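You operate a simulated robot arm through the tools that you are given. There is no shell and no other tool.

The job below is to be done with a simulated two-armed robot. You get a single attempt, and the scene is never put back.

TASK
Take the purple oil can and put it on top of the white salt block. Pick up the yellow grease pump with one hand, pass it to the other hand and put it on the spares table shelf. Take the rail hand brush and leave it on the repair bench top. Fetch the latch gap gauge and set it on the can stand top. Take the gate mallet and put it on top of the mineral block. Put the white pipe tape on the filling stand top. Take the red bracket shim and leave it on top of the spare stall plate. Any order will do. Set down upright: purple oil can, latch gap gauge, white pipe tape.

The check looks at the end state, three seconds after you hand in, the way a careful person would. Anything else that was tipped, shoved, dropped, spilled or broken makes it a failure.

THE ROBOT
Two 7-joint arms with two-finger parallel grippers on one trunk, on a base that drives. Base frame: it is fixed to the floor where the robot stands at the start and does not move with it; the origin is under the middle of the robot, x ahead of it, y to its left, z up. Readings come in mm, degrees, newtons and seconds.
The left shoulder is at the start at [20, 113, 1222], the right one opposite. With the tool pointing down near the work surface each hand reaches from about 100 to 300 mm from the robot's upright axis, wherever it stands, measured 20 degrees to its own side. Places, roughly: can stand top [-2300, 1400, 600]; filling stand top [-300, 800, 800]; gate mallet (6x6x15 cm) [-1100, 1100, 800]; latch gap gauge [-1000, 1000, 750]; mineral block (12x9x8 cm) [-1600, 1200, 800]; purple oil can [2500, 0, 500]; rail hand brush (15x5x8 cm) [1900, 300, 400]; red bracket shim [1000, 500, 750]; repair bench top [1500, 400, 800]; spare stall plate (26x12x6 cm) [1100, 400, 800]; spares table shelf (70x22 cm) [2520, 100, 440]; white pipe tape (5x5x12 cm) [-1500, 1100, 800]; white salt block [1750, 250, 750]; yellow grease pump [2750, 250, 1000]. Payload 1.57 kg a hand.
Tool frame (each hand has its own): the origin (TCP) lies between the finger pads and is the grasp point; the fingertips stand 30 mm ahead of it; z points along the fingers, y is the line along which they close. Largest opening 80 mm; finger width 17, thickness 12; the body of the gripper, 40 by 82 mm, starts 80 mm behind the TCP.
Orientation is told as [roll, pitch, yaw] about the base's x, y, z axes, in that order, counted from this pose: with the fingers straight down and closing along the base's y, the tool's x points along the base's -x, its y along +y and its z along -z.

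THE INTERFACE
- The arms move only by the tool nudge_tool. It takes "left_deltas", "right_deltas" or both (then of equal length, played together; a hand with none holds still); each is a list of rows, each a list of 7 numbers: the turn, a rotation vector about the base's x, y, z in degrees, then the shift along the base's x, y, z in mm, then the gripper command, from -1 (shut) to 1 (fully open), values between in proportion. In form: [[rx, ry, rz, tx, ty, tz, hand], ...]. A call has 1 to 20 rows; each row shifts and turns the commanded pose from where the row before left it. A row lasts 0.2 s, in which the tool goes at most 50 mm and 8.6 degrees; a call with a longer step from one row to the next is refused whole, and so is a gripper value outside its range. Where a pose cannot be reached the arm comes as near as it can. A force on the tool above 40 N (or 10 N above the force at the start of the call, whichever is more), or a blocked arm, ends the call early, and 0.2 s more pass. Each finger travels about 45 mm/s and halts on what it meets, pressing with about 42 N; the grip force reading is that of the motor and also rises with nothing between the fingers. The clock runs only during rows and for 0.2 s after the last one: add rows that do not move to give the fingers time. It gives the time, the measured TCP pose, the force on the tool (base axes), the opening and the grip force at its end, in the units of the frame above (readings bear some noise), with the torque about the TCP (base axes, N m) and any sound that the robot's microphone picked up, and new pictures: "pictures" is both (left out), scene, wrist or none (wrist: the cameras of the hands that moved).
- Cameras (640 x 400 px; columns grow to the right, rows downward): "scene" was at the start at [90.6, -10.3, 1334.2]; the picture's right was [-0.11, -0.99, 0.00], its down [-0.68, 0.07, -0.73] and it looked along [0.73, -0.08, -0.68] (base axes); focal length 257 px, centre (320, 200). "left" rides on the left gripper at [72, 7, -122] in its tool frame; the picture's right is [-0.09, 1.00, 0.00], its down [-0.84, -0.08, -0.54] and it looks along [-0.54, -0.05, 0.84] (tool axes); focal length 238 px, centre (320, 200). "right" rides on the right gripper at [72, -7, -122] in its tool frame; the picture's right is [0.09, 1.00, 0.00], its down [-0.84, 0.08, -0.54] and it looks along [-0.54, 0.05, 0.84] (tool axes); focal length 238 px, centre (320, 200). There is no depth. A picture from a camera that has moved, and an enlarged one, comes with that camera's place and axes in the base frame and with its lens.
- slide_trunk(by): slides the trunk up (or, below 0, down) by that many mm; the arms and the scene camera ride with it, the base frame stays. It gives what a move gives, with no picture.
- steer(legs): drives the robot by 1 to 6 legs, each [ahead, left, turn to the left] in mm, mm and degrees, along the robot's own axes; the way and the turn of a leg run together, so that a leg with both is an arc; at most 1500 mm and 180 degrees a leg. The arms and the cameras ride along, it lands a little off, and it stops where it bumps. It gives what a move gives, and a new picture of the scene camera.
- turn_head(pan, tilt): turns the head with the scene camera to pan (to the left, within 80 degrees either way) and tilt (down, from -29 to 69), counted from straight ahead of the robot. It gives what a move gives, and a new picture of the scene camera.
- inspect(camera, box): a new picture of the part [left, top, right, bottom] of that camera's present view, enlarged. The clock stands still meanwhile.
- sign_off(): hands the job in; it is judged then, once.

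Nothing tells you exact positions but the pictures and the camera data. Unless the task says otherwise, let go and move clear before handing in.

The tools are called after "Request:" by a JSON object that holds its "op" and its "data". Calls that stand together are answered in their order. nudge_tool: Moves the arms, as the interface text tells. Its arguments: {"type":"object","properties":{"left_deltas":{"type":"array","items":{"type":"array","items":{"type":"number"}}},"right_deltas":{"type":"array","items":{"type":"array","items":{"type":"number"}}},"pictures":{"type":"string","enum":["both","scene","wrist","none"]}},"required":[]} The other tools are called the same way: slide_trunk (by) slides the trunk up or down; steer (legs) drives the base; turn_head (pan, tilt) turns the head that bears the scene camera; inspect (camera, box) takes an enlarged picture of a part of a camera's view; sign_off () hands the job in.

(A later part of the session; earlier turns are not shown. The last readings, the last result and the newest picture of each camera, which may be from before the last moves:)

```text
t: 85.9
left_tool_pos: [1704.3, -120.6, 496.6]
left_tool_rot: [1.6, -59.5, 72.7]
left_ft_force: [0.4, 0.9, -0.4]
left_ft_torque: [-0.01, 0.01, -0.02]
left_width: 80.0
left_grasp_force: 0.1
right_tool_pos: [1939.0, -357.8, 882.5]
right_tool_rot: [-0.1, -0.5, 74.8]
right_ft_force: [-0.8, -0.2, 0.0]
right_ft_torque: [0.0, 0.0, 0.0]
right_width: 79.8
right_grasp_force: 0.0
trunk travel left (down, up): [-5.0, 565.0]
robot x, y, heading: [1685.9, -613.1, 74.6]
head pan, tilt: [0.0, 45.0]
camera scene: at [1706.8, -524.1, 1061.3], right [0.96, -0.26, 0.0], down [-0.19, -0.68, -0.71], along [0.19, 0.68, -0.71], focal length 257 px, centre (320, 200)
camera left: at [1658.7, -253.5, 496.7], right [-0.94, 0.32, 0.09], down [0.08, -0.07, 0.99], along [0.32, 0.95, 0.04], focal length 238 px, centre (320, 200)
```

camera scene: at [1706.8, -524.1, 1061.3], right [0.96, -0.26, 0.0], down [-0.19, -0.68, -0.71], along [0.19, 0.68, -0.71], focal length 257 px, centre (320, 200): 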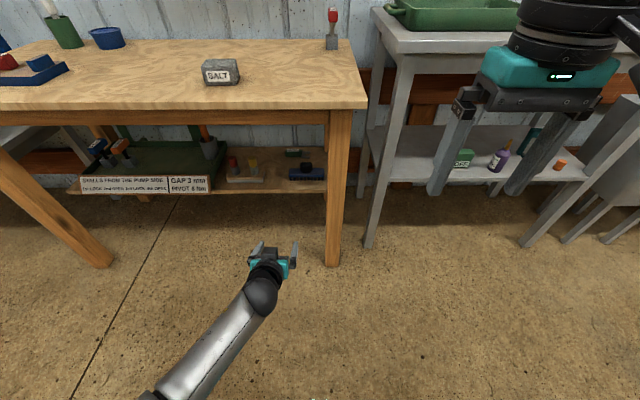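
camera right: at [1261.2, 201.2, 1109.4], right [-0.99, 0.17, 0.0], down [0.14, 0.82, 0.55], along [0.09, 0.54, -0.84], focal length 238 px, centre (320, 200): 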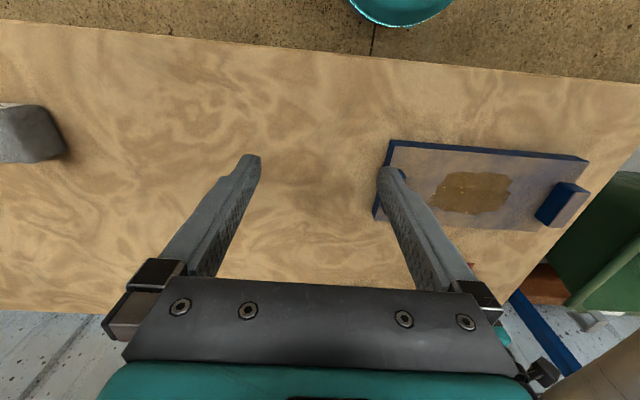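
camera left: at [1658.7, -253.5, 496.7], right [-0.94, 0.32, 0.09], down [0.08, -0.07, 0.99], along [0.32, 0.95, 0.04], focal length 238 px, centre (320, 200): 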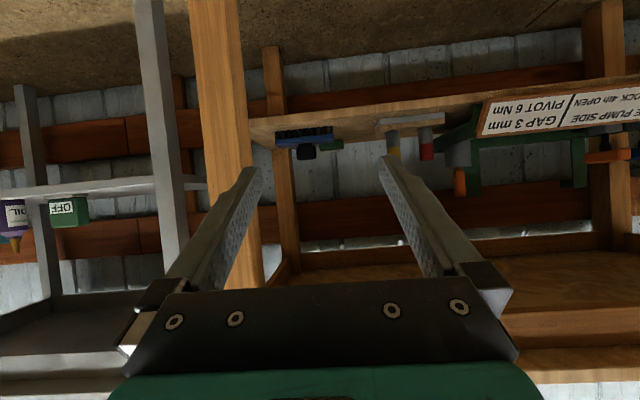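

The pose works and the wrist camera sees the brush upside-down under the bench. I check the arm's posture and whether the hand can go low enough here in the open.

Request:
{"op": "nudge_tool", "data": {"left_deltas": [[0, 0, 0, 0, 0, -25, 1], [0, 0, 0, 0, 0, -25, 1], [0, 0, 0, 0, 0, -25, 1], [0, 0, 0, 0, 0, -20, 1], [0, 0, 0, 0, 0, 0, 1]], "pictures": "wrist"}}

Request:
{"op": "turn_head", "data": {"pan": 30, "tilt": 65}}

```text
t: 87.3
left_tool_pos: [1666.9, -119.5, 390.2]
left_tool_rot: [7.8, -58.1, 67.8]
left_ft_force: [0.3, -0.3, -0.2]
left_ft_torque: [0.02, -0.02, 0.0]
left_width: 80.1
left_grasp_force: 0.0
right_tool_pos: [1938.1, -357.4, 881.8]
right_tool_rot: [0.0, -0.5, 74.6]
right_ft_force: [0.2, 0.5, -0.5]
right_ft_torque: [0.02, 0.01, 0.01]
right_width: 79.5
right_grasp_force: 0.1
trunk travel left (down, up): [-5.0, 565.0]
robot x, y, heading: [1687.5, -610.5, 74.8]
head pan, tilt: [0.0, 45.0]
stopped in row 5 (left hand): the arm was blocked; the commanded pose is now the measured one
camera left: at [1623.3, -254.4, 393.5], right [-0.94, 0.31, 0.15], down [0.14, -0.06, 0.99], along [0.32, 0.95, 0.02], focal length 238 px, centre (320, 200)
```

left: 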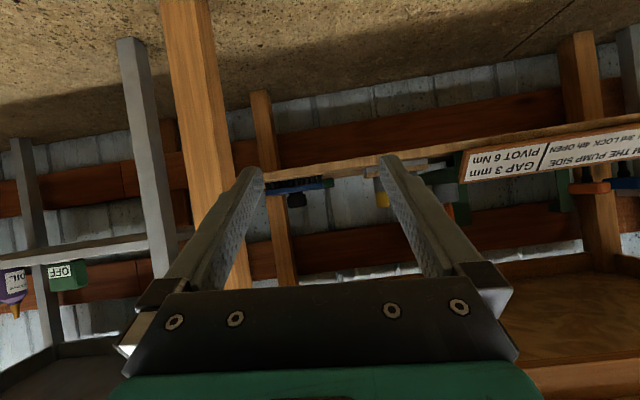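

```text
t: 88.2
left_tool_pos: [1668.3, -119.2, 391.2]
left_tool_rot: [7.6, -58.1, 67.7]
left_ft_force: [-0.1, -0.9, 0.1]
left_ft_torque: [0.0, 0.02, 0.03]
left_width: 80.1
left_grasp_force: 0.0
right_tool_pos: [1937.6, -357.3, 883.1]
right_tool_rot: [0.0, -0.5, 74.6]
right_ft_force: [-0.2, -0.3, -0.3]
right_ft_torque: [0.0, -0.02, 0.02]
right_width: 80.1
right_grasp_force: 0.0
trunk travel left (down, up): [-5.0, 565.0]
robot x, y, heading: [1686.0, -613.0, 74.6]
head pan, tilt: [30.0, 65.0]
camera scene: at [1669.9, -543.8, 1036.3], right [0.97, 0.25, 0.0], down [0.23, -0.88, -0.42], along [-0.11, 0.41, -0.91], focal length 257 px, centre (320, 200)
```

scene: 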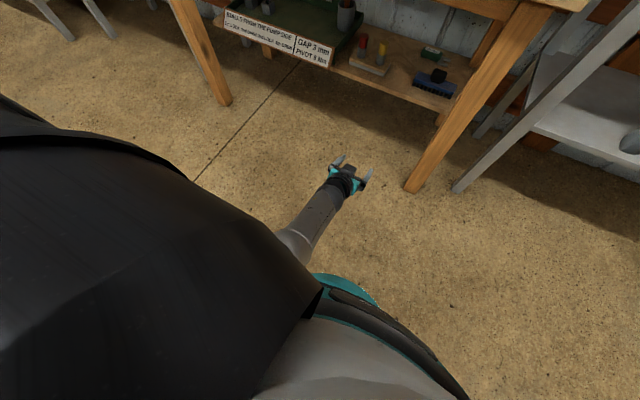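

The left arm was blocked near its low limit, and its base position would crowd the bench leg anyway. I'll use the right arm instead; first I raise the left hand well above bench height.

Request:
{"op": "nudge_tool", "data": {"left_deltas": [[0, 0, 0, 0, 0, 40, 1], [0, 0, 0, 0, 0, 40, 1], [0, 0, 0, 0, 0, 40, 1], [0, 0, 0, 0, -5, 40, 1], [0, 0, 0, 0, -5, 40, 1], [0, 0, 0, 0, -5, 40, 1], [0, 0, 0, 0, -5, 40, 1], [0, 0, 0, 0, -5, 40, 1], [0, 0, 0, 0, -5, 40, 1], [0, 0, 0, 0, -5, 40, 1], [0, 0, 0, -5, -5, 40, 1], [0, 0, 0, -5, -5, 40, 1], [0, 0, 0, -5, -5, 40, 1], [0, 0, 0, -5, -5, 40, 1], [0, 0, 0, 0, 0, 0, 1]], "pictures": "none"}}

Request:
{"op": "turn_head", "data": {"pan": 0, "tilt": 50}}

```text
t: 91.6
left_tool_pos: [1631.6, -137.7, 913.5]
left_tool_rot: [16.6, -57.6, 64.2]
left_ft_force: [0.2, -0.4, 0.7]
left_ft_torque: [-0.01, -0.04, 0.0]
left_width: 80.1
left_grasp_force: 0.0
left hand out of reach, approached as far as the arm can: row 13, 14
right_tool_pos: [1939.0, -357.9, 882.0]
right_tool_rot: [-0.1, -0.5, 74.6]
right_ft_force: [-0.8, -0.5, -0.6]
right_ft_torque: [-0.03, 0.03, 0.02]
right_width: 79.9
right_grasp_force: 0.0
trunk travel left (down, up): [-5.0, 565.0]
robot x, y, heading: [1686.4, -613.9, 74.9]
head pan, tilt: [30.0, 65.0]
stopped in row 15 (left hand): the arm was blocked; the commanded pose is now the measured one
```

```text
t: 92.6
left_tool_pos: [1632.2, -136.8, 913.6]
left_tool_rot: [16.5, -57.7, 64.2]
left_ft_force: [0.4, 0.6, -0.4]
left_ft_torque: [0.02, 0.01, 0.02]
left_width: 79.7
left_grasp_force: 0.1
right_tool_pos: [1937.3, -357.3, 882.4]
right_tool_rot: [0.0, -0.5, 74.7]
right_ft_force: [0.8, -0.7, -0.6]
right_ft_torque: [0.04, 0.0, -0.02]
right_width: 80.0
right_grasp_force: 0.0
trunk travel left (down, up): [-5.0, 565.0]
robot x, y, heading: [1682.8, -610.9, 74.7]
head pan, tilt: [0.0, 50.0]
camera scene: at [1705.6, -528.3, 1054.4], right [0.96, -0.26, 0.0], down [-0.2, -0.74, -0.64], along [0.17, 0.62, -0.77], focal length 257 px, centre (320, 200)
```

scene: 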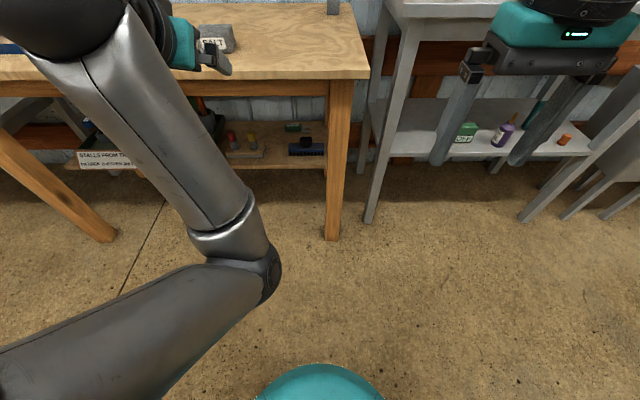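

The left elbow swung inward. I return the left hand to its original vertical posture to restore a good elbow shape.

Request:
{"op": "nudge_tool", "data": {"left_deltas": [[-8.2, 2.26, 1, -3, -11, -10, 1], [-8.2, 2.26, 1, -3, -11, -10, 1], [-8.2, 2.26, 1, -3, -11, -10, 1], [-8.2, 2.26, 1, -3, -11, -10, 1], [-8.2, 2.26, 1, -3, -11, -10, 1], [-8.2, 2.26, 1, -3, -11, -10, 1], [-8.2, 2.26, 1, -3, -11, -10, 1], [0, 0, 0, -5, -11, -10, 1], [0, 0, 0, -5, -11, -10, 1], [0, 0, 0, -5, -11, -10, 1], [0, 0, 0, -5, -11, 0, 1], [0, 0, 0, -5, -11, 0, 1], [0, 0, 0, -5, 0, 0, 1], [0, 0, 0, 0, 0, 0, 1]], "pictures": "scene"}}

```text
t: 95.6
left_tool_pos: [1558.7, -113.9, 712.5]
left_tool_rot: [11.2, 0.2, 75.9]
left_ft_force: [0.5, -0.2, 0.3]
left_ft_torque: [0.01, -0.04, 0.03]
left_width: 79.9
left_grasp_force: 0.0
left hand out of reach, approached as far as the arm can: row 1, 2, 3, 4, 5, 6, 7, 8, 9, 10, 11, 12
right_tool_pos: [1937.8, -358.5, 883.7]
right_tool_rot: [0.0, -0.6, 74.7]
right_ft_force: [0.6, -0.2, -0.4]
right_ft_torque: [0.03, -0.01, 0.01]
right_width: 80.0
right_grasp_force: 0.2
trunk travel left (down, up): [-5.0, 565.0]
robot x, y, heading: [1682.9, -610.3, 74.6]
head pan, tilt: [0.0, 50.0]
camera scene: at [1705.6, -528.3, 1054.4], right [0.96, -0.26, 0.0], down [-0.2, -0.74, -0.64], along [0.17, 0.62, -0.77], focal length 257 px, centre (320, 200)
```

scene: 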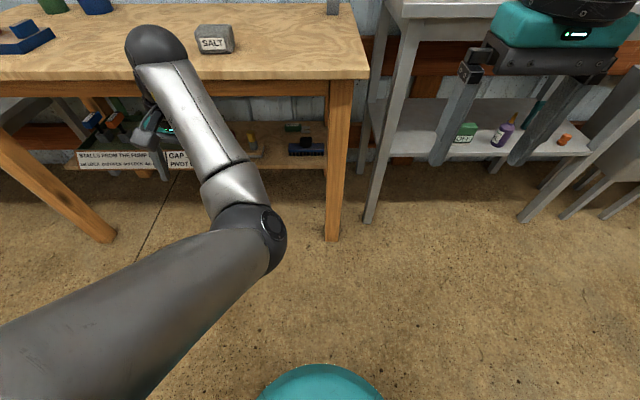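

The left elbow is bent to the inner side. I straighten the arm forward and then swing the hand inward, which fixed the elbow before.

Request:
{"op": "nudge_tool", "data": {"left_deltas": [[-3, 0, 0, 27, 12, 0, 1], [-3, 0, 0, 27, 12, 0, 1], [-3, 0, 0, 27, 12, 0, 1], [-2, 0, 0, 27, 12, 0, 1], [0, 0, 0, 27, 12, 0, 1], [0, 0, 0, 27, 14, 0, 1], [0, 0, 0, 15, 20, 0, 1], [0, 0, 0, 5, 20, 0, 1], [0, 0, 0, 5, 20, 0, 1], [0, 0, 0, 0, 0, 0, 1]], "pictures": "scene"}}

```text
t: 97.8
left_tool_pos: [1715.4, -70.9, 703.8]
left_tool_rot: [7.8, 12.4, 74.6]
left_ft_force: [0.7, -0.3, 0.3]
left_ft_torque: [0.01, -0.01, 0.01]
left_width: 80.2
left_grasp_force: 0.1
left hand out of reach, approached as far as the arm can: row 6, 7, 8, 9
right_tool_pos: [1939.0, -357.4, 882.1]
right_tool_rot: [0.0, -0.5, 74.7]
right_ft_force: [-0.5, -0.8, 0.6]
right_ft_torque: [0.04, 0.04, 0.03]
right_width: 79.9
right_grasp_force: 0.0
trunk travel left (down, up): [-5.0, 565.0]
robot x, y, heading: [1680.8, -610.4, 74.8]
head pan, tilt: [0.0, 50.0]
camera scene: at [1705.6, -528.3, 1054.4], right [0.96, -0.26, 0.0], down [-0.2, -0.74, -0.64], along [0.17, 0.62, -0.77], focal length 257 px, centre (320, 200)
```

scene: 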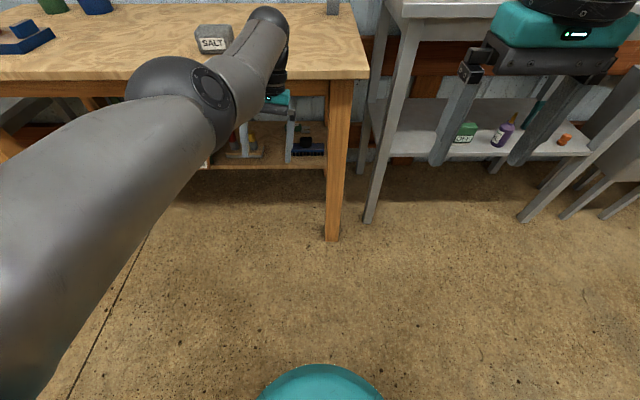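

Request:
{"op": "nudge_tool", "data": {"left_deltas": [[-2, 0, 0, 30, -12, 0, 1], [-2, 0, 0, 30, -12, 0, 1], [-2, 0, 0, 30, -12, 0, 1], [-2, 0, 0, 20, -20, 0, 1], [0, 0, 0, 10, -30, 0, 1], [0, 0, 0, 0, -40, 0, 1], [0, 0, 0, -10, -40, 0, 1], [0, 0, 0, 0, 0, 0, 1]], "pictures": "scene"}}

```text
t: 99.6
left_tool_pos: [1828.0, -173.6, 700.2]
left_tool_rot: [5.6, 20.1, 74.0]
left_ft_force: [-0.5, -0.6, -1.0]
left_ft_torque: [-0.02, -0.01, -0.03]
left_width: 80.0
left_grasp_force: 0.0
left hand out of reach, approached as far as the arm can: row 1, 2, 3, 5, 6, 7
right_tool_pos: [1938.1, -357.8, 883.2]
right_tool_rot: [0.0, -0.5, 74.6]
right_ft_force: [-0.2, -0.2, -0.7]
right_ft_torque: [0.0, 0.02, 0.01]
right_width: 80.1
right_grasp_force: 0.1
trunk travel left (down, up): [-5.0, 565.0]
robot x, y, heading: [1679.3, -613.6, 74.8]
head pan, tilt: [0.0, 50.0]
camera scene: at [1705.6, -528.3, 1054.4], right [0.96, -0.26, 0.0], down [-0.2, -0.74, -0.64], along [0.17, 0.62, -0.77], focal length 257 px, centre (320, 200)
```

scene: 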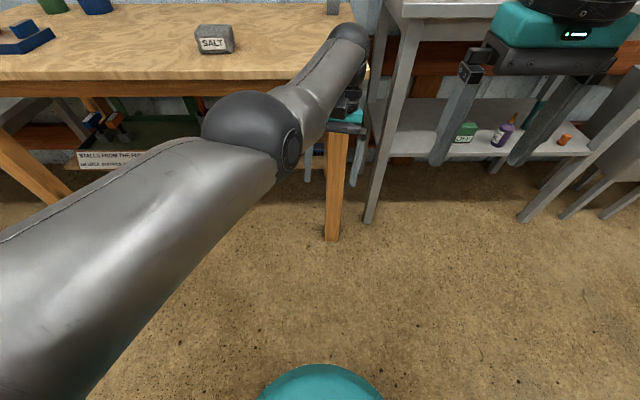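

Request:
{"op": "nudge_tool", "data": {"left_deltas": [[0, 0, 0, -10, -30, 0, 1], [0, 0, 0, -15, -30, 0, 1], [0, 0, 0, -20, -25, 0, 1], [0, 0, 0, -30, -15, 0, 1], [0, 0, 0, -35, -5, 0, 1], [0, 0, 0, -35, 0, 0, 1], [0, 0, 0, 0, 0, 0, 1]], "pictures": "scene"}}

```text
t: 101.2
left_tool_pos: [1762.7, -134.0, 687.6]
left_tool_rot: [5.6, 20.0, 74.0]
left_ft_force: [-0.1, 0.7, 0.5]
left_ft_torque: [-0.01, 0.01, -0.02]
left_width: 79.9
left_grasp_force: 0.1
left hand out of reach, approached as far as the arm can: row 1, 2, 3, 4, 5, 6
right_tool_pos: [1938.7, -357.4, 882.9]
right_tool_rot: [0.0, -0.5, 74.6]
right_ft_force: [0.4, -0.2, -0.8]
right_ft_torque: [-0.01, 0.02, 0.01]
right_width: 80.2
right_grasp_force: 0.1
trunk travel left (down, up): [-5.0, 565.0]
robot x, y, heading: [1681.7, -611.4, 74.5]
head pan, tilt: [0.0, 50.0]
camera scene: at [1705.6, -528.3, 1054.4], right [0.96, -0.26, 0.0], down [-0.2, -0.74, -0.64], along [0.17, 0.62, -0.77], focal length 257 px, centre (320, 200)
```

scene: 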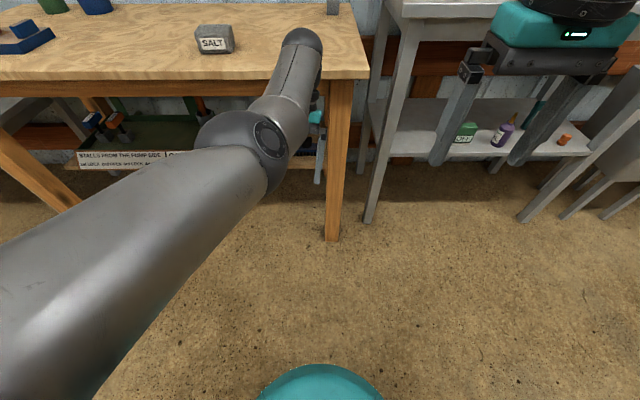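

I swing the left arm round to my left side, in open space, to let the elbow settle outward again.

Request:
{"op": "nudge_tool", "data": {"left_deltas": [[0, 0, 0, -35, -2, 0, 1], [0, 0, 0, -35, -2, 0, 1], [0, 0, 0, -35, -2, 0, 1], [0, 0, 0, -35, -2, 0, 1], [0, 0, 0, -35, -2, 0, 1], [0, 0, 0, -35, -2, 0, 1], [0, 0, 0, -35, -2, 0, 1], [0, 0, 0, -35, -2, 0, 1], [0, 0, 0, -35, -2, 0, 1], [0, 0, 0, -35, -2, 0, 1], [0, 0, 0, -35, -2, 0, 1], [0, 0, 0, -35, -2, 0, 1], [0, 0, 0, 0, 0, 0, 1]], "pictures": "none"}}

Request:
{"op": "turn_head", "data": {"pan": 60, "tilt": 40}}

```text
t: 104.0
left_tool_pos: [1348.7, -129.3, 680.4]
left_tool_rot: [5.5, 20.1, 74.0]
left_ft_force: [0.7, 0.9, 0.8]
left_ft_torque: [-0.02, 0.02, -0.04]
left_width: 79.9
left_grasp_force: 0.1
left hand out of reach, approached as far as the arm can: row 1, 2, 3
right_tool_pos: [1938.0, -357.9, 883.5]
right_tool_rot: [-0.1, -0.6, 74.8]
right_ft_force: [-1.4, -0.1, -1.6]
right_ft_torque: [0.0, -0.04, 0.0]
right_width: 80.2
right_grasp_force: 0.0
trunk travel left (down, up): [-5.0, 565.0]
robot x, y, heading: [1684.6, -609.8, 74.6]
head pan, tilt: [0.0, 50.0]
```

```text
t: 105.3
left_tool_pos: [1348.9, -128.8, 682.4]
left_tool_rot: [5.6, 20.1, 74.0]
left_ft_force: [0.1, 0.3, 0.4]
left_ft_torque: [0.0, 0.01, -0.04]
left_width: 80.1
left_grasp_force: 0.1
right_tool_pos: [1938.1, -357.1, 882.5]
right_tool_rot: [0.0, -0.4, 74.8]
right_ft_force: [-0.5, 0.3, -0.4]
right_ft_torque: [0.03, -0.02, -0.01]
right_width: 80.1
right_grasp_force: 0.1
trunk travel left (down, up): [-5.0, 565.0]
robot x, y, heading: [1688.0, -612.8, 74.5]
head pan, tilt: [60.0, 40.0]
camera scene: at [1625.6, -542.1, 1068.6], right [0.71, 0.7, 0.0], down [0.45, -0.46, -0.77], along [-0.54, 0.55, -0.64], focal length 257 px, centre (320, 200)
```

scene: 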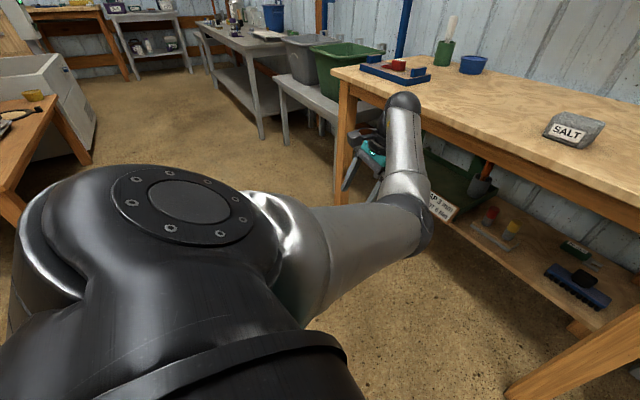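

Request:
{"op": "nudge_tool", "data": {"left_deltas": [[0, 0, 0, -10, 18, 0, 1], [0, 0, 0, -10, 18, 0, 1], [0, 0, 0, -10, 18, 0, 1], [0, 0, 0, -10, 18, 0, 1], [0, 0, 0, -10, 18, 0, 1], [0, 0, 0, -10, 18, 0, 1], [0, 0, 0, 26, 14, 0, 1], [0, 0, 0, 26, 14, 0, 1], [0, 0, 0, 26, 14, 0, 1], [0, 0, 0, 30, 5, 0, 1], [0, 0, 0, 30, 0, 0, 1], [0, 0, 0, 30, -10, 0, 1], [0, 0, 0, 30, -20, 0, 1], [0, 0, 0, 30, -30, 0, 1], [0, 0, 0, 20, -30, 0, 1], [0, 0, 0, 0, 0, 0, 1]], "pictures": "none"}}

Request:
{"op": "turn_head", "data": {"pan": 40, "tilt": 45}}

```text
t: 108.7
left_tool_pos: [1574.9, -135.3, 669.2]
left_tool_rot: [5.4, 20.1, 74.0]
left_ft_force: [0.1, 0.3, 0.0]
left_ft_torque: [0.03, -0.01, 0.01]
left_width: 79.8
left_grasp_force: 0.0
left hand out of reach, approached as far as the arm can: row 4, 5, 6, 7, 8, 9, 10, 15
right_tool_pos: [1938.7, -357.8, 882.1]
right_tool_rot: [0.0, -0.4, 74.8]
right_ft_force: [0.8, 0.2, 0.3]
right_ft_torque: [0.02, 0.02, -0.02]
right_width: 79.9
right_grasp_force: 0.0
trunk travel left (down, up): [-5.0, 565.0]
robot x, y, heading: [1683.3, -609.6, 74.7]
head pan, tilt: [60.0, 40.0]
```

```text
t: 109.5
left_tool_pos: [1574.2, -135.4, 671.1]
left_tool_rot: [5.5, 20.1, 74.0]
left_ft_force: [-0.2, 0.4, 0.1]
left_ft_torque: [0.01, 0.01, -0.01]
left_width: 80.1
left_grasp_force: 0.1
right_tool_pos: [1938.9, -357.9, 883.2]
right_tool_rot: [-0.1, -0.5, 74.7]
right_ft_force: [0.5, -0.3, 0.8]
right_ft_torque: [0.02, -0.03, 0.01]
right_width: 80.0
right_grasp_force: 0.0
trunk travel left (down, up): [-5.0, 565.0]
robot x, y, heading: [1685.7, -610.0, 74.9]
head pan, tilt: [40.0, 45.0]
camera scene: at [1651.3, -528.7, 1061.3], right [0.91, 0.42, 0.0], down [0.3, -0.64, -0.71], along [-0.3, 0.64, -0.71], focal length 257 px, centre (320, 200)
```

scene: 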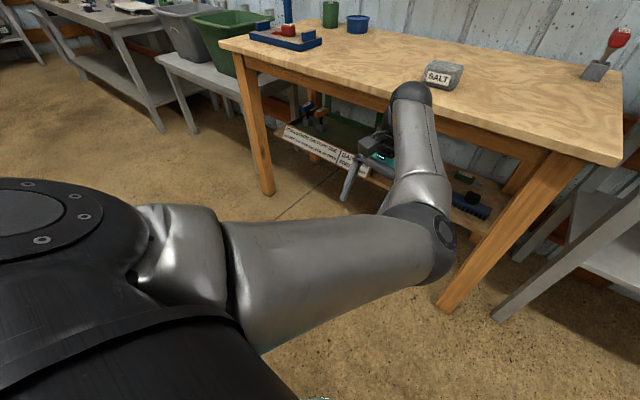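

The elbow is below and inside. I'll loop the arm: hang it down, raise it out to the left, then swing forward, which should turn the elbow outward. First I raise the trunk for room.

Request:
{"op": "slide_trunk", "data": {"by": 250}}

Request:
{"op": "nudge_tool", "data": {"left_deltas": [[0, 0, 0, -7.7, -28, -28, 1], [0, 0, 0, -7.7, -28, -28, 1], [0, 0, 0, -7.7, -28, -28, 1], [0, 0, 0, -7.7, -28, -28, 1], [0, 0, 0, -7.7, -28, -28, 1], [0, 0, 0, -7.7, -28, -28, 1], [0, 0, 0, -7.7, -28, -28, 1], [0, 0, 0, -7.7, -28, -28, 1], [0, 0, 0, -7.7, -28, -28, 1], [0, 0, 0, -7.7, -28, -28, 1], [0, 0, 0, -7.7, -28, -28, 1], [0, 0, 0, -7.7, -28, -28, 1], [0, 0, 0, 0, 0, 0, 1]], "pictures": "none"}}

Request:
{"op": "turn_head", "data": {"pan": 60, "tilt": 60}}

```text
t: 112.1
left_tool_pos: [1575.1, -136.0, 920.7]
left_tool_rot: [5.5, 20.0, 74.0]
left_ft_force: [0.4, 0.0, 0.1]
left_ft_torque: [-0.03, 0.01, 0.0]
left_width: 80.0
left_grasp_force: 0.1
right_tool_pos: [1938.7, -357.8, 1132.3]
right_tool_rot: [0.0, -0.5, 74.7]
right_ft_force: [-0.1, 0.1, -0.1]
right_ft_torque: [0.03, -0.01, -0.02]
right_width: 79.9
right_grasp_force: 0.0
trunk travel left (down, up): [-255.0, 315.0]
robot x, y, heading: [1684.4, -609.9, 74.9]
head pan, tilt: [40.0, 45.0]
```

```text
t: 112.9
left_tool_pos: [1547.4, -130.0, 920.6]
left_tool_rot: [6.4, 7.0, 76.2]
left_ft_force: [0.2, -0.4, 0.3]
left_ft_torque: [0.01, -0.02, 0.0]
left_width: 80.1
left_grasp_force: 0.1
left hand out of reach, approached as far as the arm can: row 1, 2
right_tool_pos: [1937.9, -357.2, 1132.4]
right_tool_rot: [0.1, -0.5, 74.7]
right_ft_force: [0.0, 0.4, 0.4]
right_ft_torque: [0.04, -0.02, -0.01]
right_width: 80.0
right_grasp_force: 0.0
trunk travel left (down, up): [-255.0, 315.0]
robot x, y, heading: [1686.2, -614.8, 74.7]
head pan, tilt: [40.0, 45.0]
stopped in row 4 (left hand): the arm was blocked; the commanded pose is now the measured one
```

```text
t: 113.8
left_tool_pos: [1546.0, -131.8, 920.5]
left_tool_rot: [6.4, 7.1, 76.1]
left_ft_force: [-0.6, 0.0, -0.2]
left_ft_torque: [-0.01, 0.0, -0.01]
left_width: 80.0
left_grasp_force: 0.1
right_tool_pos: [1939.0, -357.2, 1132.5]
right_tool_rot: [0.0, -0.6, 74.7]
right_ft_force: [-0.1, -0.1, 1.2]
right_ft_torque: [0.02, 0.0, -0.01]
right_width: 79.7
right_grasp_force: 0.0
trunk travel left (down, up): [-255.0, 315.0]
robot x, y, heading: [1683.0, -612.7, 75.0]
head pan, tilt: [60.0, 60.0]
camera scene: at [1638.4, -555.1, 1291.9], right [0.71, 0.7, 0.0], down [0.61, -0.62, -0.5], along [-0.35, 0.36, -0.87], focal length 257 px, centre (320, 200)
```

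scene: 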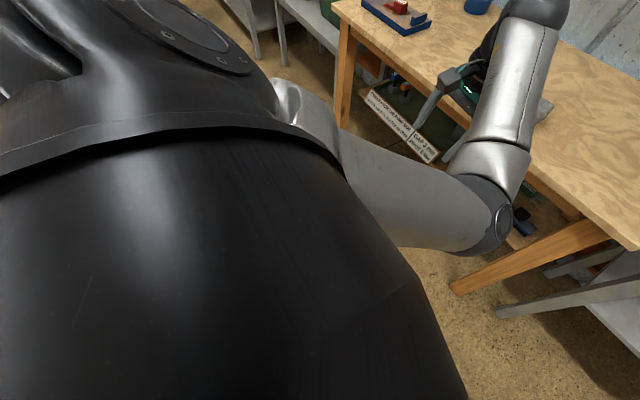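

The hand is folded against its own forearm. I tilt the fingers forward again to free the wrist, then go down.

Request:
{"op": "nudge_tool", "data": {"left_deltas": [[8.2, -2.26, 0, 0, 0, 0, 1], [8.2, -2.26, 0, 0, 0, 0, 1], [8.2, -2.26, 0, 0, 0, 0, 1], [8.2, -2.26, 0, 0, 0, 0, 1], [8.2, -2.26, 0, 0, 0, -10, 1], [8.2, -2.26, 0, 0, 0, -20, 1], [8.2, -2.26, 0, 0, 0, -20, 1], [0, 0, 0, 0, -10, -30, 1], [0, 0, 0, 0, -10, -30, 1], [0, 0, 0, 0, -10, -30, 1], [0, 0, 0, 0, -10, -30, 1], [0, 0, 0, 0, 0, 0, 1]], "pictures": "scene"}}

```text
t: 114.4
left_tool_pos: [1544.5, -84.2, 1006.2]
left_tool_rot: [6.3, -22.7, 77.7]
left_ft_force: [-0.6, 0.0, 0.0]
left_ft_torque: [0.0, -0.02, -0.02]
left_width: 79.7
left_grasp_force: 0.1
right_tool_pos: [1939.2, -357.7, 1132.6]
right_tool_rot: [-0.1, -0.5, 74.6]
right_ft_force: [-0.1, -0.3, 0.1]
right_ft_torque: [-0.01, 0.0, 0.0]
right_width: 79.8
right_grasp_force: 0.1
trunk travel left (down, up): [-255.0, 315.0]
robot x, y, heading: [1687.6, -612.3, 74.7]
head pan, tilt: [60.0, 60.0]
stopped in row 3 (left hand): the arm was blocked; the commanded pose is now the measured one
camera scene: at [1638.0, -555.0, 1291.8], right [0.71, 0.7, 0.0], down [0.61, -0.62, -0.5], along [-0.35, 0.36, -0.87], focal length 257 px, centre (320, 200)
```

scene: 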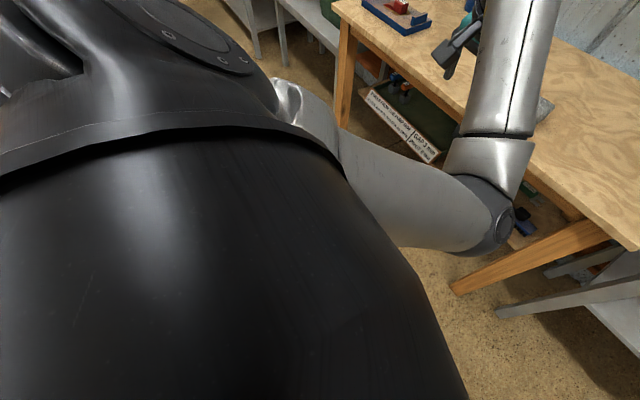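

Request:
{"op": "nudge_tool", "data": {"left_deltas": [[4, -1, 0, 0, 0, -5, 1], [4, -1, 0, 0, 0, -5, 1], [4, -1, 0, 0, 0, -5, 1], [4, -1, 0, 0, 0, -5, 1], [4, -1, 0, 0, 0, -10, 1], [4, -1, 0, 0, 0, -10, 1], [4, -1, 0, 0, 0, -10, 1], [4, -1, 0, 0, 0, -10, 1], [0, 0, 0, 0, 0, 0, 1], [0, 0, 0, 0, 0, 0, 1]], "pictures": "scene"}}

```text
t: 115.4
left_tool_pos: [1526.5, -54.3, 1067.9]
left_tool_rot: [7.1, -46.9, 79.4]
left_ft_force: [0.5, -0.7, 1.0]
left_ft_torque: [-0.02, -0.03, -0.01]
left_width: 80.2
left_grasp_force: 0.1
right_tool_pos: [1937.5, -357.1, 1132.2]
right_tool_rot: [0.0, -0.5, 74.7]
right_ft_force: [-0.7, 0.3, 0.7]
right_ft_torque: [0.02, -0.03, 0.0]
right_width: 79.8
right_grasp_force: 0.0
trunk travel left (down, up): [-255.0, 315.0]
robot x, y, heading: [1683.6, -609.2, 74.7]
head pan, tilt: [60.0, 60.0]
stopped in row 4 (left hand): the arm was blocked; the commanded pose is now the measured one
camera scene: at [1638.1, -555.0, 1291.8], right [0.71, 0.7, 0.0], down [0.61, -0.62, -0.5], along [-0.35, 0.36, -0.87], focal length 257 px, centre (320, 200)
```

scene: 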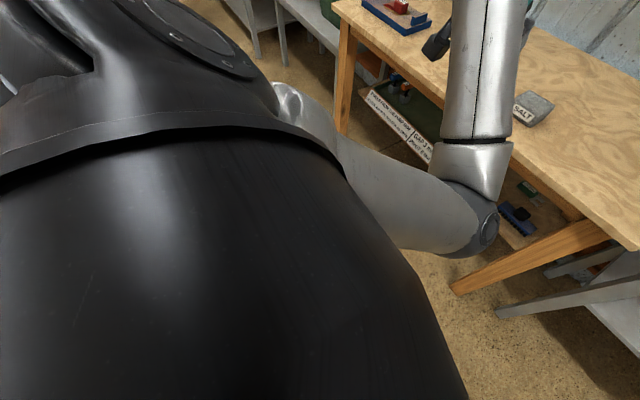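

Request:
{"op": "nudge_tool", "data": {"left_deltas": [[0, 0, 0, -27, 0, 0, 1], [0, 0, 0, -27, -2, 0, 1], [0, 0, 0, -27, -4, 0, 1], [0, 0, 0, -27, -6, -5, 1], [0, 0, 0, -27, -8, -10, 1], [0, 0, 0, -25, -10, -15, 1], [0, 0, 0, -25, -12, -20, 1], [0, 0, 0, 0, 0, 0, 1]], "pictures": "scene"}}

```text
t: 117.2
left_tool_pos: [1349.8, -97.9, 1015.3]
left_tool_rot: [6.5, -46.7, 79.1]
left_ft_force: [-0.1, 0.1, 0.0]
left_ft_torque: [0.01, -0.01, 0.0]
left_width: 80.2
left_grasp_force: 0.0
right_tool_pos: [1939.5, -357.6, 1133.5]
right_tool_rot: [0.0, -0.6, 74.7]
right_ft_force: [0.8, 0.0, -0.4]
right_ft_torque: [0.04, 0.0, 0.02]
right_width: 80.0
right_grasp_force: 0.0
trunk travel left (down, up): [-255.0, 315.0]
robot x, y, heading: [1684.1, -614.2, 74.8]
head pan, tilt: [60.0, 60.0]
camera scene: at [1638.5, -555.1, 1291.8], right [0.71, 0.7, 0.0], down [0.61, -0.62, -0.5], along [-0.35, 0.36, -0.87], focal length 257 px, centre (320, 200)
```

scene: 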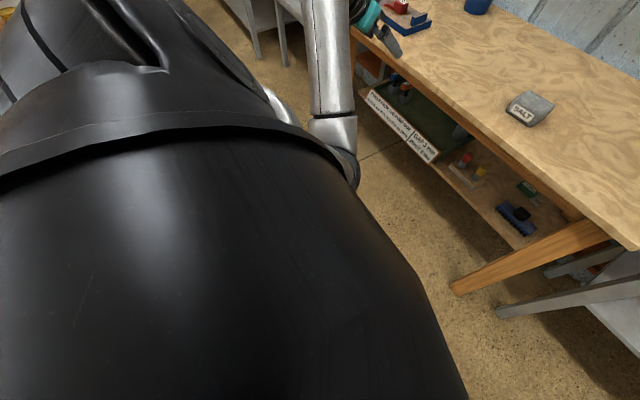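

Better: the elbow has moved outward. I continue by lowering the hand beside my left side.

Request:
{"op": "nudge_tool", "data": {"left_deltas": [[0, 0, 0, -1, -10, -28, 1], [0, 0, 0, -1, -10, -28, 1], [0, 0, 0, -1, -10, -28, 1], [0, 0, 0, -1, -10, -28, 1], [0, 0, 0, -1, -10, -28, 1], [0, 0, 0, 0, -10, -28, 1], [0, 0, 0, 0, -10, -28, 1], [0, 0, 0, 0, -10, -28, 1], [0, 0, 0, 0, -10, -28, 1], [0, 0, 0, 0, -10, -28, 1], [0, 0, 0, 0, -10, -28, 1], [0, 0, 0, 0, -10, -28, 1], [0, 0, 0, 0, 0, 0, 1]], "pictures": "scene"}}

```text
t: 120.0
left_tool_pos: [1342.5, -220.1, 680.6]
left_tool_rot: [6.5, -46.6, 79.3]
left_ft_force: [0.8, 0.3, -0.5]
left_ft_torque: [0.02, -0.02, 0.02]
left_width: 79.9
left_grasp_force: 0.2
right_tool_pos: [1937.2, -358.0, 1133.2]
right_tool_rot: [0.0, -0.5, 74.7]
right_ft_force: [0.5, -0.4, 0.2]
right_ft_torque: [0.02, 0.0, 0.02]
right_width: 80.1
right_grasp_force: 0.0
trunk travel left (down, up): [-255.0, 315.0]
robot x, y, heading: [1681.6, -613.5, 74.9]
head pan, tilt: [60.0, 60.0]
camera scene: at [1638.5, -555.1, 1291.8], right [0.71, 0.7, 0.0], down [0.61, -0.62, -0.5], along [-0.35, 0.36, -0.87], focal length 257 px, centre (320, 200)
```

scene: 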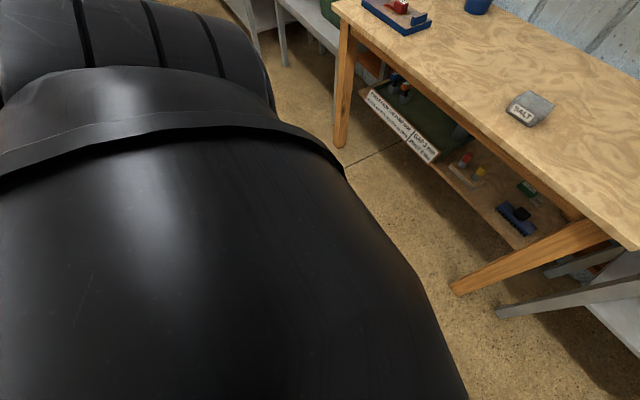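

Request:
{"op": "nudge_tool", "data": {"left_deltas": [[0, 0, 0, -5, 0, 27, 1], [0, 0, 0, -5, 0, 27, 1], [0, 0, 0, -5, 0, 27, 1], [0, 0, 0, -5, 0, 27, 1], [0, 0, 0, -5, 0, 27, 1], [-6, 1.2, -0.5, -5, 0, 27, 1], [-6, 1.2, -0.5, 0, 0, 27, 1], [-6, 1.2, -0.5, 0, 0, 27, 1], [-6, 1.2, -0.5, 0, 0, 10, 1], [-6, 1.2, -0.5, 10, 5, 0, 1], [-6, 1.2, -0.5, 20, 10, 0, 1], [-6, 1.2, -0.5, 20, 15, 0, 1], [-4, 1.2, -0.5, 20, 15, 0, 1], [0, 0, 0, 20, 15, 0, 1], [0, 0, 0, 20, 15, 0, 1], [0, 0, 0, 0, 0, 0, 1]], "pictures": "scene"}}

Request:
{"op": "turn_head", "data": {"pan": 40, "tilt": 45}}

```text
t: 123.4
left_tool_pos: [1421.3, -143.5, 905.5]
left_tool_rot: [6.0, 0.4, 75.4]
left_ft_force: [-0.7, 0.0, -0.9]
left_ft_torque: [0.0, 0.0, -0.05]
left_width: 79.7
left_grasp_force: 0.1
right_tool_pos: [1939.3, -358.2, 1133.4]
right_tool_rot: [0.0, -0.4, 74.7]
right_ft_force: [-0.1, 0.4, 0.1]
right_ft_torque: [0.01, 0.02, -0.01]
right_width: 80.2
right_grasp_force: 0.0
trunk travel left (down, up): [-255.0, 315.0]
robot x, y, heading: [1686.1, -614.2, 74.7]
head pan, tilt: [60.0, 60.0]
camera scene: at [1638.3, -555.2, 1291.8], right [0.71, 0.7, 0.0], down [0.61, -0.62, -0.5], along [-0.35, 0.36, -0.87], focal length 257 px, centre (320, 200)
```

scene: 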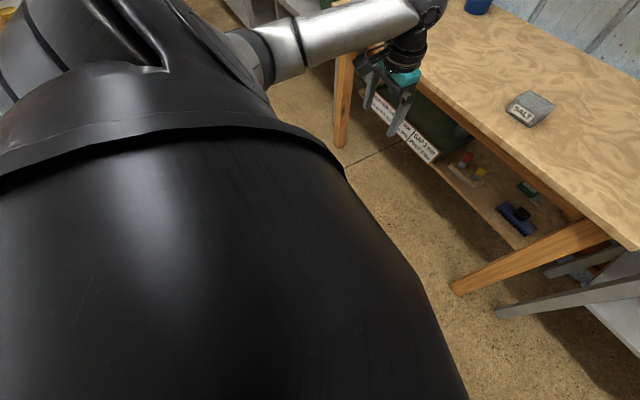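

```text
t: 124.2
left_tool_pos: [1422.0, -144.3, 905.8]
left_tool_rot: [5.8, 0.4, 75.5]
left_ft_force: [0.5, 0.5, 0.1]
left_ft_torque: [-0.01, -0.02, -0.01]
left_width: 80.1
left_grasp_force: 0.1
right_tool_pos: [1938.3, -358.3, 1132.5]
right_tool_rot: [0.0, -0.5, 74.8]
right_ft_force: [-0.8, -0.1, 0.1]
right_ft_torque: [-0.03, 0.01, -0.03]
right_width: 79.9
right_grasp_force: 0.1
trunk travel left (down, up): [-255.0, 315.0]
robot x, y, heading: [1686.5, -610.6, 74.6]
head pan, tilt: [40.0, 45.0]
camera scene: at [1651.3, -528.7, 1311.3], right [0.91, 0.42, 0.0], down [0.3, -0.64, -0.71], along [-0.3, 0.64, -0.71], focal length 257 px, centre (320, 200)
```

scene: 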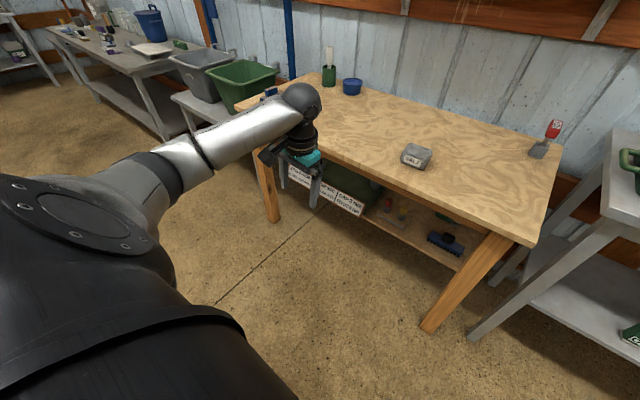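

The elbow is outward again. I bring the left hand to its folded carrying pose.

Request:
{"op": "nudge_tool", "data": {"left_deltas": [[-1, -1, 0, 22, -18, 24, 1], [-1, -1, 0, 22, -18, 24, 1], [0, -1, 0, 22, -18, 24, 1], [0, -1, 0, 22, -18, 24, 1], [0, -1, 0, 22, -18, 24, 1], [0, 0, 0, 22, -18, 24, 1], [0, 0, 0, 20, -17, 24, 1], [0, 0, 0, 0, 0, 0, 1]], "pictures": "scene"}}

```text
t: 126.0
left_tool_pos: [1571.9, -267.0, 1074.7]
left_tool_rot: [0.5, 1.1, 75.2]
left_ft_force: [0.3, 0.5, -0.8]
left_ft_torque: [0.02, 0.0, -0.01]
left_width: 80.0
left_grasp_force: 0.0
right_tool_pos: [1938.1, -357.4, 1131.9]
right_tool_rot: [0.0, -0.5, 74.6]
right_ft_force: [0.3, 0.2, 0.3]
right_ft_torque: [0.03, -0.02, 0.04]
right_width: 80.0
right_grasp_force: 0.1
trunk travel left (down, up): [-255.0, 315.0]
robot x, y, heading: [1683.8, -613.9, 74.7]
head pan, tilt: [40.0, 45.0]
camera scene: at [1651.1, -528.6, 1311.3], right [0.91, 0.42, 0.0], down [0.3, -0.64, -0.71], along [-0.3, 0.64, -0.71], focal length 257 px, centre (320, 200)
```

scene: 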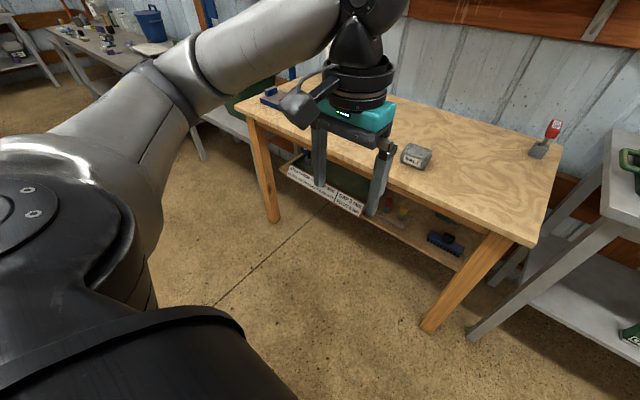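

The arm posture is now under control: hand paths decide where the elbow goes. I lift the left hand so it stays above bench height when the trunk is down, then look at the right arm.

Request:
{"op": "nudge_tool", "data": {"left_deltas": [[0, 0, 0, 0, 0, 20, 1], [0, 0, 0, 0, 0, 20, 1], [0, 0, 0, 0, 0, 20, 1], [0, 0, 0, 0, 0, 20, 1], [0, 0, 0, 0, 0, 20, 1], [0, 0, 0, 0, 0, 20, 1], [0, 0, 0, 0, 0, 0, 1]], "pictures": "none"}}

Request:
{"op": "turn_head", "data": {"pan": -40, "tilt": 45}}

```text
t: 127.6
left_tool_pos: [1573.4, -267.2, 1193.1]
left_tool_rot: [0.5, 1.0, 75.3]
left_ft_force: [0.0, -0.2, 0.2]
left_ft_torque: [-0.02, 0.03, -0.02]
left_width: 79.8
left_grasp_force: 0.0
right_tool_pos: [1938.9, -357.4, 1132.6]
right_tool_rot: [0.0, -0.6, 74.7]
right_ft_force: [0.3, -0.2, -0.6]
right_ft_torque: [-0.03, 0.0, 0.02]
right_width: 79.9
right_grasp_force: 0.0
trunk travel left (down, up): [-255.0, 315.0]
robot x, y, heading: [1687.4, -613.0, 74.7]
head pan, tilt: [40.0, 45.0]
```

```text
t: 129.2
left_tool_pos: [1575.2, -266.0, 1191.4]
left_tool_rot: [0.6, 1.0, 75.4]
left_ft_force: [-0.3, -0.6, -0.1]
left_ft_torque: [0.03, 0.01, 0.0]
left_width: 79.9
left_grasp_force: 0.0
right_tool_pos: [1938.7, -357.4, 1132.6]
right_tool_rot: [0.0, -0.5, 74.7]
right_ft_force: [0.4, 0.0, 0.6]
right_ft_torque: [0.0, -0.03, 0.01]
right_width: 79.9
right_grasp_force: 0.1
trunk travel left (down, up): [-255.0, 315.0]
robot x, y, heading: [1685.6, -611.0, 74.8]
head pan, tilt: [-40.0, 45.0]
camera scene: at [1752.1, -556.2, 1311.3], right [0.57, -0.82, 0.0], down [-0.58, -0.4, -0.71], along [0.58, 0.4, -0.71], focal length 257 px, centre (320, 200)
```

scene: 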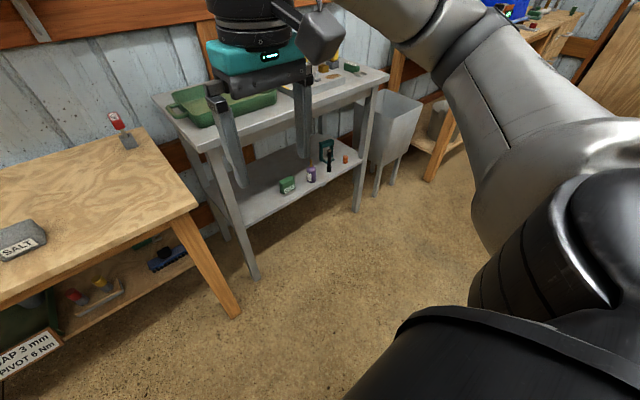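

The left hand is high enough. Now I bring the right arm round: out to the right, then hanging down, so that its elbow ends up behind and below for the low reach.

Request:
{"op": "nudge_tool", "data": {"right_deltas": [[0, 0, 0, 20.8, -25.8, -15, 1], [0, 0, 0, 20.8, -25.8, -15, 1], [0, 0, 0, 20.8, -25.8, -15, 1], [0, 0, 0, 20.8, -25.8, -15, 1], [0, 0, 0, 20.8, -25.8, -15, 1], [0, 0, 0, 20.8, -25.8, -15, 1], [0, 0, 0, 20.8, -25.8, -15, 1], [0, 0, 0, 20.8, -25.8, -15, 1], [0, 0, 0, 20.8, -25.8, -15, 1], [0, 0, 0, 20.8, -25.8, -15, 1], [0, 0, 0, 20.8, -25.8, -15, 1], [0, 0, 0, 20.8, -25.8, -15, 1], [0, 0, 0, 0, 0, 0, 1]], "pictures": "scene"}}

Request:
{"op": "nudge_tool", "data": {"right_deltas": [[0, 0, 0, -12.6, 3.5, -27, 1], [0, 0, 0, -12.6, 3.5, -27, 1], [0, 0, 0, -12.6, 3.5, -27, 1], [0, 0, 0, -12.6, 3.5, -27, 1], [0, 0, 0, -12.6, 3.5, -27, 1], [0, 0, 0, -12.6, 3.5, -27, 1], [0, 0, 0, -12.6, 3.5, -27, 1], [0, 0, 0, -12.6, 3.5, -27, 1], [0, 0, 0, -12.6, 3.5, -27, 1], [0, 0, 0, -12.6, 3.5, -27, 1], [0, 0, 0, -12.6, 3.5, -27, 1], [0, 0, 0, 0, 0, 0, 1]], "pictures": "none"}}

```text
t: 131.9
left_tool_pos: [1574.4, -267.1, 1192.2]
left_tool_rot: [0.5, 1.0, 75.2]
left_ft_force: [0.0, -0.9, -0.2]
left_ft_torque: [-0.02, -0.02, -0.03]
left_width: 80.0
left_grasp_force: 0.0
right_tool_pos: [2184.6, -667.2, 952.2]
right_tool_rot: [0.0, -0.5, 74.8]
right_ft_force: [-0.8, 0.4, -0.6]
right_ft_torque: [-0.03, 0.02, 0.02]
right_width: 79.9
right_grasp_force: 0.1
trunk travel left (down, up): [-255.0, 315.0]
robot x, y, heading: [1683.3, -609.9, 74.5]
head pan, tilt: [-40.0, 45.0]
camera scene: at [1752.0, -556.2, 1311.3], right [0.57, -0.82, 0.0], down [-0.58, -0.4, -0.71], along [0.58, 0.4, -0.71], focal length 257 px, centre (320, 200)
```

scene: 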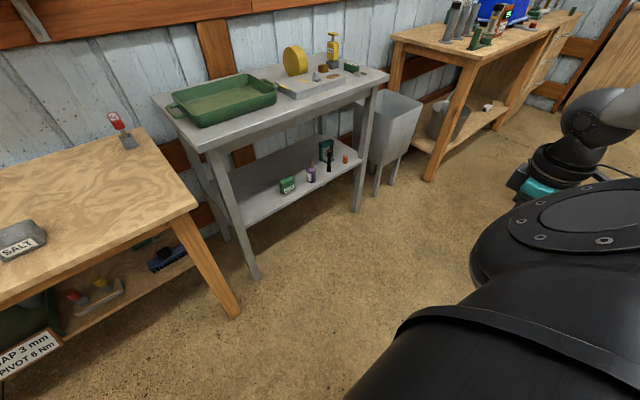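

```text
t: 134.6
left_tool_pos: [1573.4, -266.4, 1192.8]
left_tool_rot: [0.5, 1.1, 75.3]
left_ft_force: [-0.5, 0.3, 0.3]
left_ft_torque: [-0.04, -0.01, -0.02]
left_width: 80.1
left_grasp_force: 0.0
right_tool_pos: [2052.4, -627.3, 657.7]
right_tool_rot: [-0.1, -0.6, 74.7]
right_ft_force: [0.0, 0.2, -1.0]
right_ft_torque: [0.0, 0.01, -0.02]
right_width: 80.1
right_grasp_force: 0.1
trunk travel left (down, up): [-255.0, 315.0]
robot x, y, heading: [1682.3, -610.6, 74.7]
head pan, tilt: [-40.0, 45.0]
```

Request:
{"op": "nudge_tool", "data": {"right_deltas": [[8.2, -2.26, 0, 6, 25, 10, 1], [8.2, -2.26, 0, 6, 25, 10, 1], [8.2, -2.26, 0, 6, 25, 10, 1], [8.2, -2.26, 0, 0, 25, 10, 1], [8.2, -2.26, 0, -10, 28, 5, 1], [8.2, -2.26, 0, -15, 30, 0, 1], [8.2, -2.26, 0, -20, 30, 0, 1], [0, 0, 0, -20, 30, 0, 1], [0, 0, 0, -20, 30, 0, 1], [0, 0, 0, -20, 30, -5, 1], [0, 0, 0, -20, 30, -5, 1], [0, 0, 0, -20, 30, -5, 1], [0, 0, 0, 0, 0, 0, 1]], "pictures": "wrist"}}

Request:
{"op": "turn_head", "data": {"pan": -20, "tilt": 60}}

```text
t: 137.3
left_tool_pos: [1574.3, -267.5, 1192.6]
left_tool_rot: [0.5, 1.0, 75.3]
left_ft_force: [-0.4, 0.3, 0.3]
left_ft_torque: [-0.01, 0.01, -0.04]
left_width: 80.0
left_grasp_force: 0.0
right_tool_pos: [1922.1, -290.2, 685.9]
right_tool_rot: [-0.2, -60.0, 74.8]
right_ft_force: [0.2, 0.1, 0.2]
right_ft_torque: [-0.01, -0.02, -0.03]
right_width: 80.0
right_grasp_force: 0.0
trunk travel left (down, up): [-255.0, 315.0]
robot x, y, heading: [1680.7, -610.9, 74.8]
head pan, tilt: [-40.0, 45.0]
camera right: at [1891.7, -426.8, 684.9], right [-0.97, 0.22, -0.08], down [-0.09, -0.03, 1.0], along [0.22, 0.98, 0.05], focal length 238 px, centre (320, 200)
```

right: 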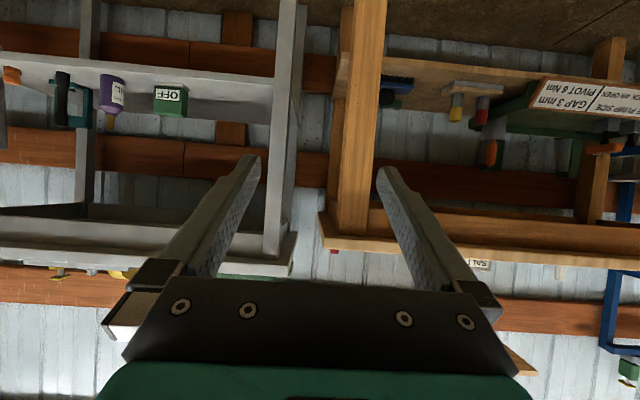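

```text
t: 138.2
left_tool_pos: [1574.6, -266.5, 1191.4]
left_tool_rot: [0.5, 1.0, 75.4]
left_ft_force: [-0.4, 0.0, 1.2]
left_ft_torque: [-0.04, 0.02, -0.01]
left_width: 80.3
left_grasp_force: 0.0
right_tool_pos: [1922.9, -288.9, 685.9]
right_tool_rot: [-0.2, -60.1, 74.8]
right_ft_force: [0.1, -0.1, 0.4]
right_ft_torque: [0.02, 0.03, 0.0]
right_width: 79.8
right_grasp_force: 0.1
trunk travel left (down, up): [-255.0, 315.0]
robot x, y, heading: [1687.1, -610.1, 74.7]
head pan, tilt: [-20.0, 60.0]
camera scene: at [1723.9, -548.2, 1291.9], right [0.82, -0.58, 0.0], down [-0.5, -0.71, -0.5], along [0.29, 0.41, -0.87], focal length 257 px, centre (320, 200)
```

scene: 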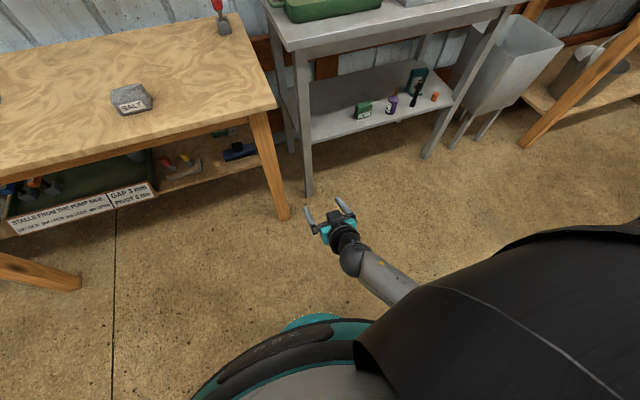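

This posture is natural: elbow behind, hand forward. I lower the trunk and line up sideways with the brush, then check with the wrist camera.

Request:
{"op": "slide_trunk", "data": {"by": -245}}

Request:
{"op": "steer", "data": {"legs": [[100, 207, 0]]}}

Request:
{"op": "inspect", "data": {"camera": "right", "box": [0, 0, 640, 400]}}

```text
t: 140.7
left_tool_pos: [1573.5, -267.6, 948.3]
left_tool_rot: [0.5, 1.0, 75.3]
left_ft_force: [-0.1, -0.4, 0.4]
left_ft_torque: [0.01, 0.0, 0.03]
left_width: 80.1
left_grasp_force: 0.0
right_tool_pos: [1921.6, -290.0, 441.5]
right_tool_rot: [-0.2, -60.0, 74.9]
right_ft_force: [-0.4, -0.2, -0.4]
right_ft_torque: [-0.01, 0.02, -0.02]
right_width: 79.8
right_grasp_force: 0.0
trunk travel left (down, up): [-10.0, 560.0]
robot x, y, heading: [1684.8, -609.3, 74.9]
head pan, tilt: [-20.0, 60.0]
```

```text
t: 142.5
left_tool_pos: [1402.9, -115.5, 946.7]
left_tool_rot: [0.5, 1.1, 75.0]
left_ft_force: [-0.8, 0.0, -0.2]
left_ft_torque: [-0.01, -0.01, 0.01]
left_width: 80.1
left_grasp_force: 0.0
right_tool_pos: [1749.6, -137.1, 440.0]
right_tool_rot: [-0.1, -60.0, 74.5]
right_ft_force: [-0.2, 0.4, 0.8]
right_ft_torque: [-0.02, -0.02, -0.03]
right_width: 80.2
right_grasp_force: 0.1
trunk travel left (down, up): [-10.0, 560.0]
robot x, y, heading: [1513.0, -459.3, 74.5]
head pan, tilt: [-20.0, 60.0]
camera scene: at [1550.4, -395.6, 1046.8], right [0.81, -0.58, 0.0], down [-0.5, -0.7, -0.5], along [0.29, 0.41, -0.87], focal length 257 px, centre (320, 200)
```

scene: 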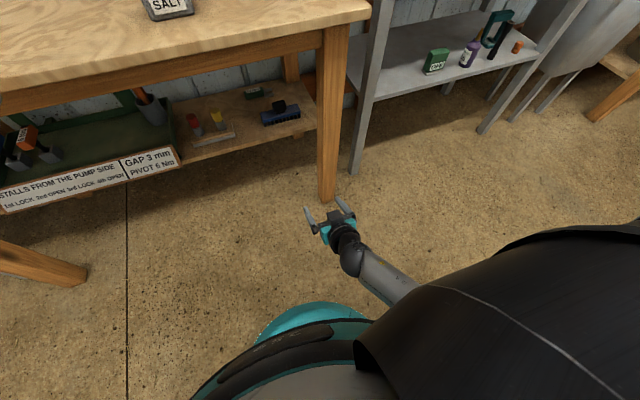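

```text
1.00 times, centred on (320, 200) of right (not enlarged: the box is as wide or as high as the picture)
camera zoom: at [1718.9, -275.1, 440.0], right [-0.97, 0.22, -0.08], down [-0.09, -0.03, 1.0], along [0.22, 0.97, 0.05], focal length 238 px, centre (320, 200)
```

zoom: 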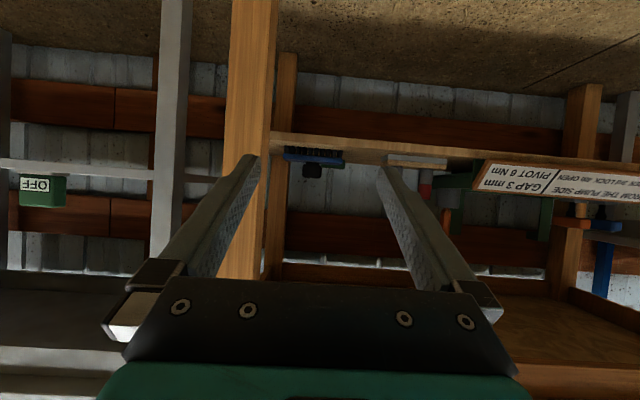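

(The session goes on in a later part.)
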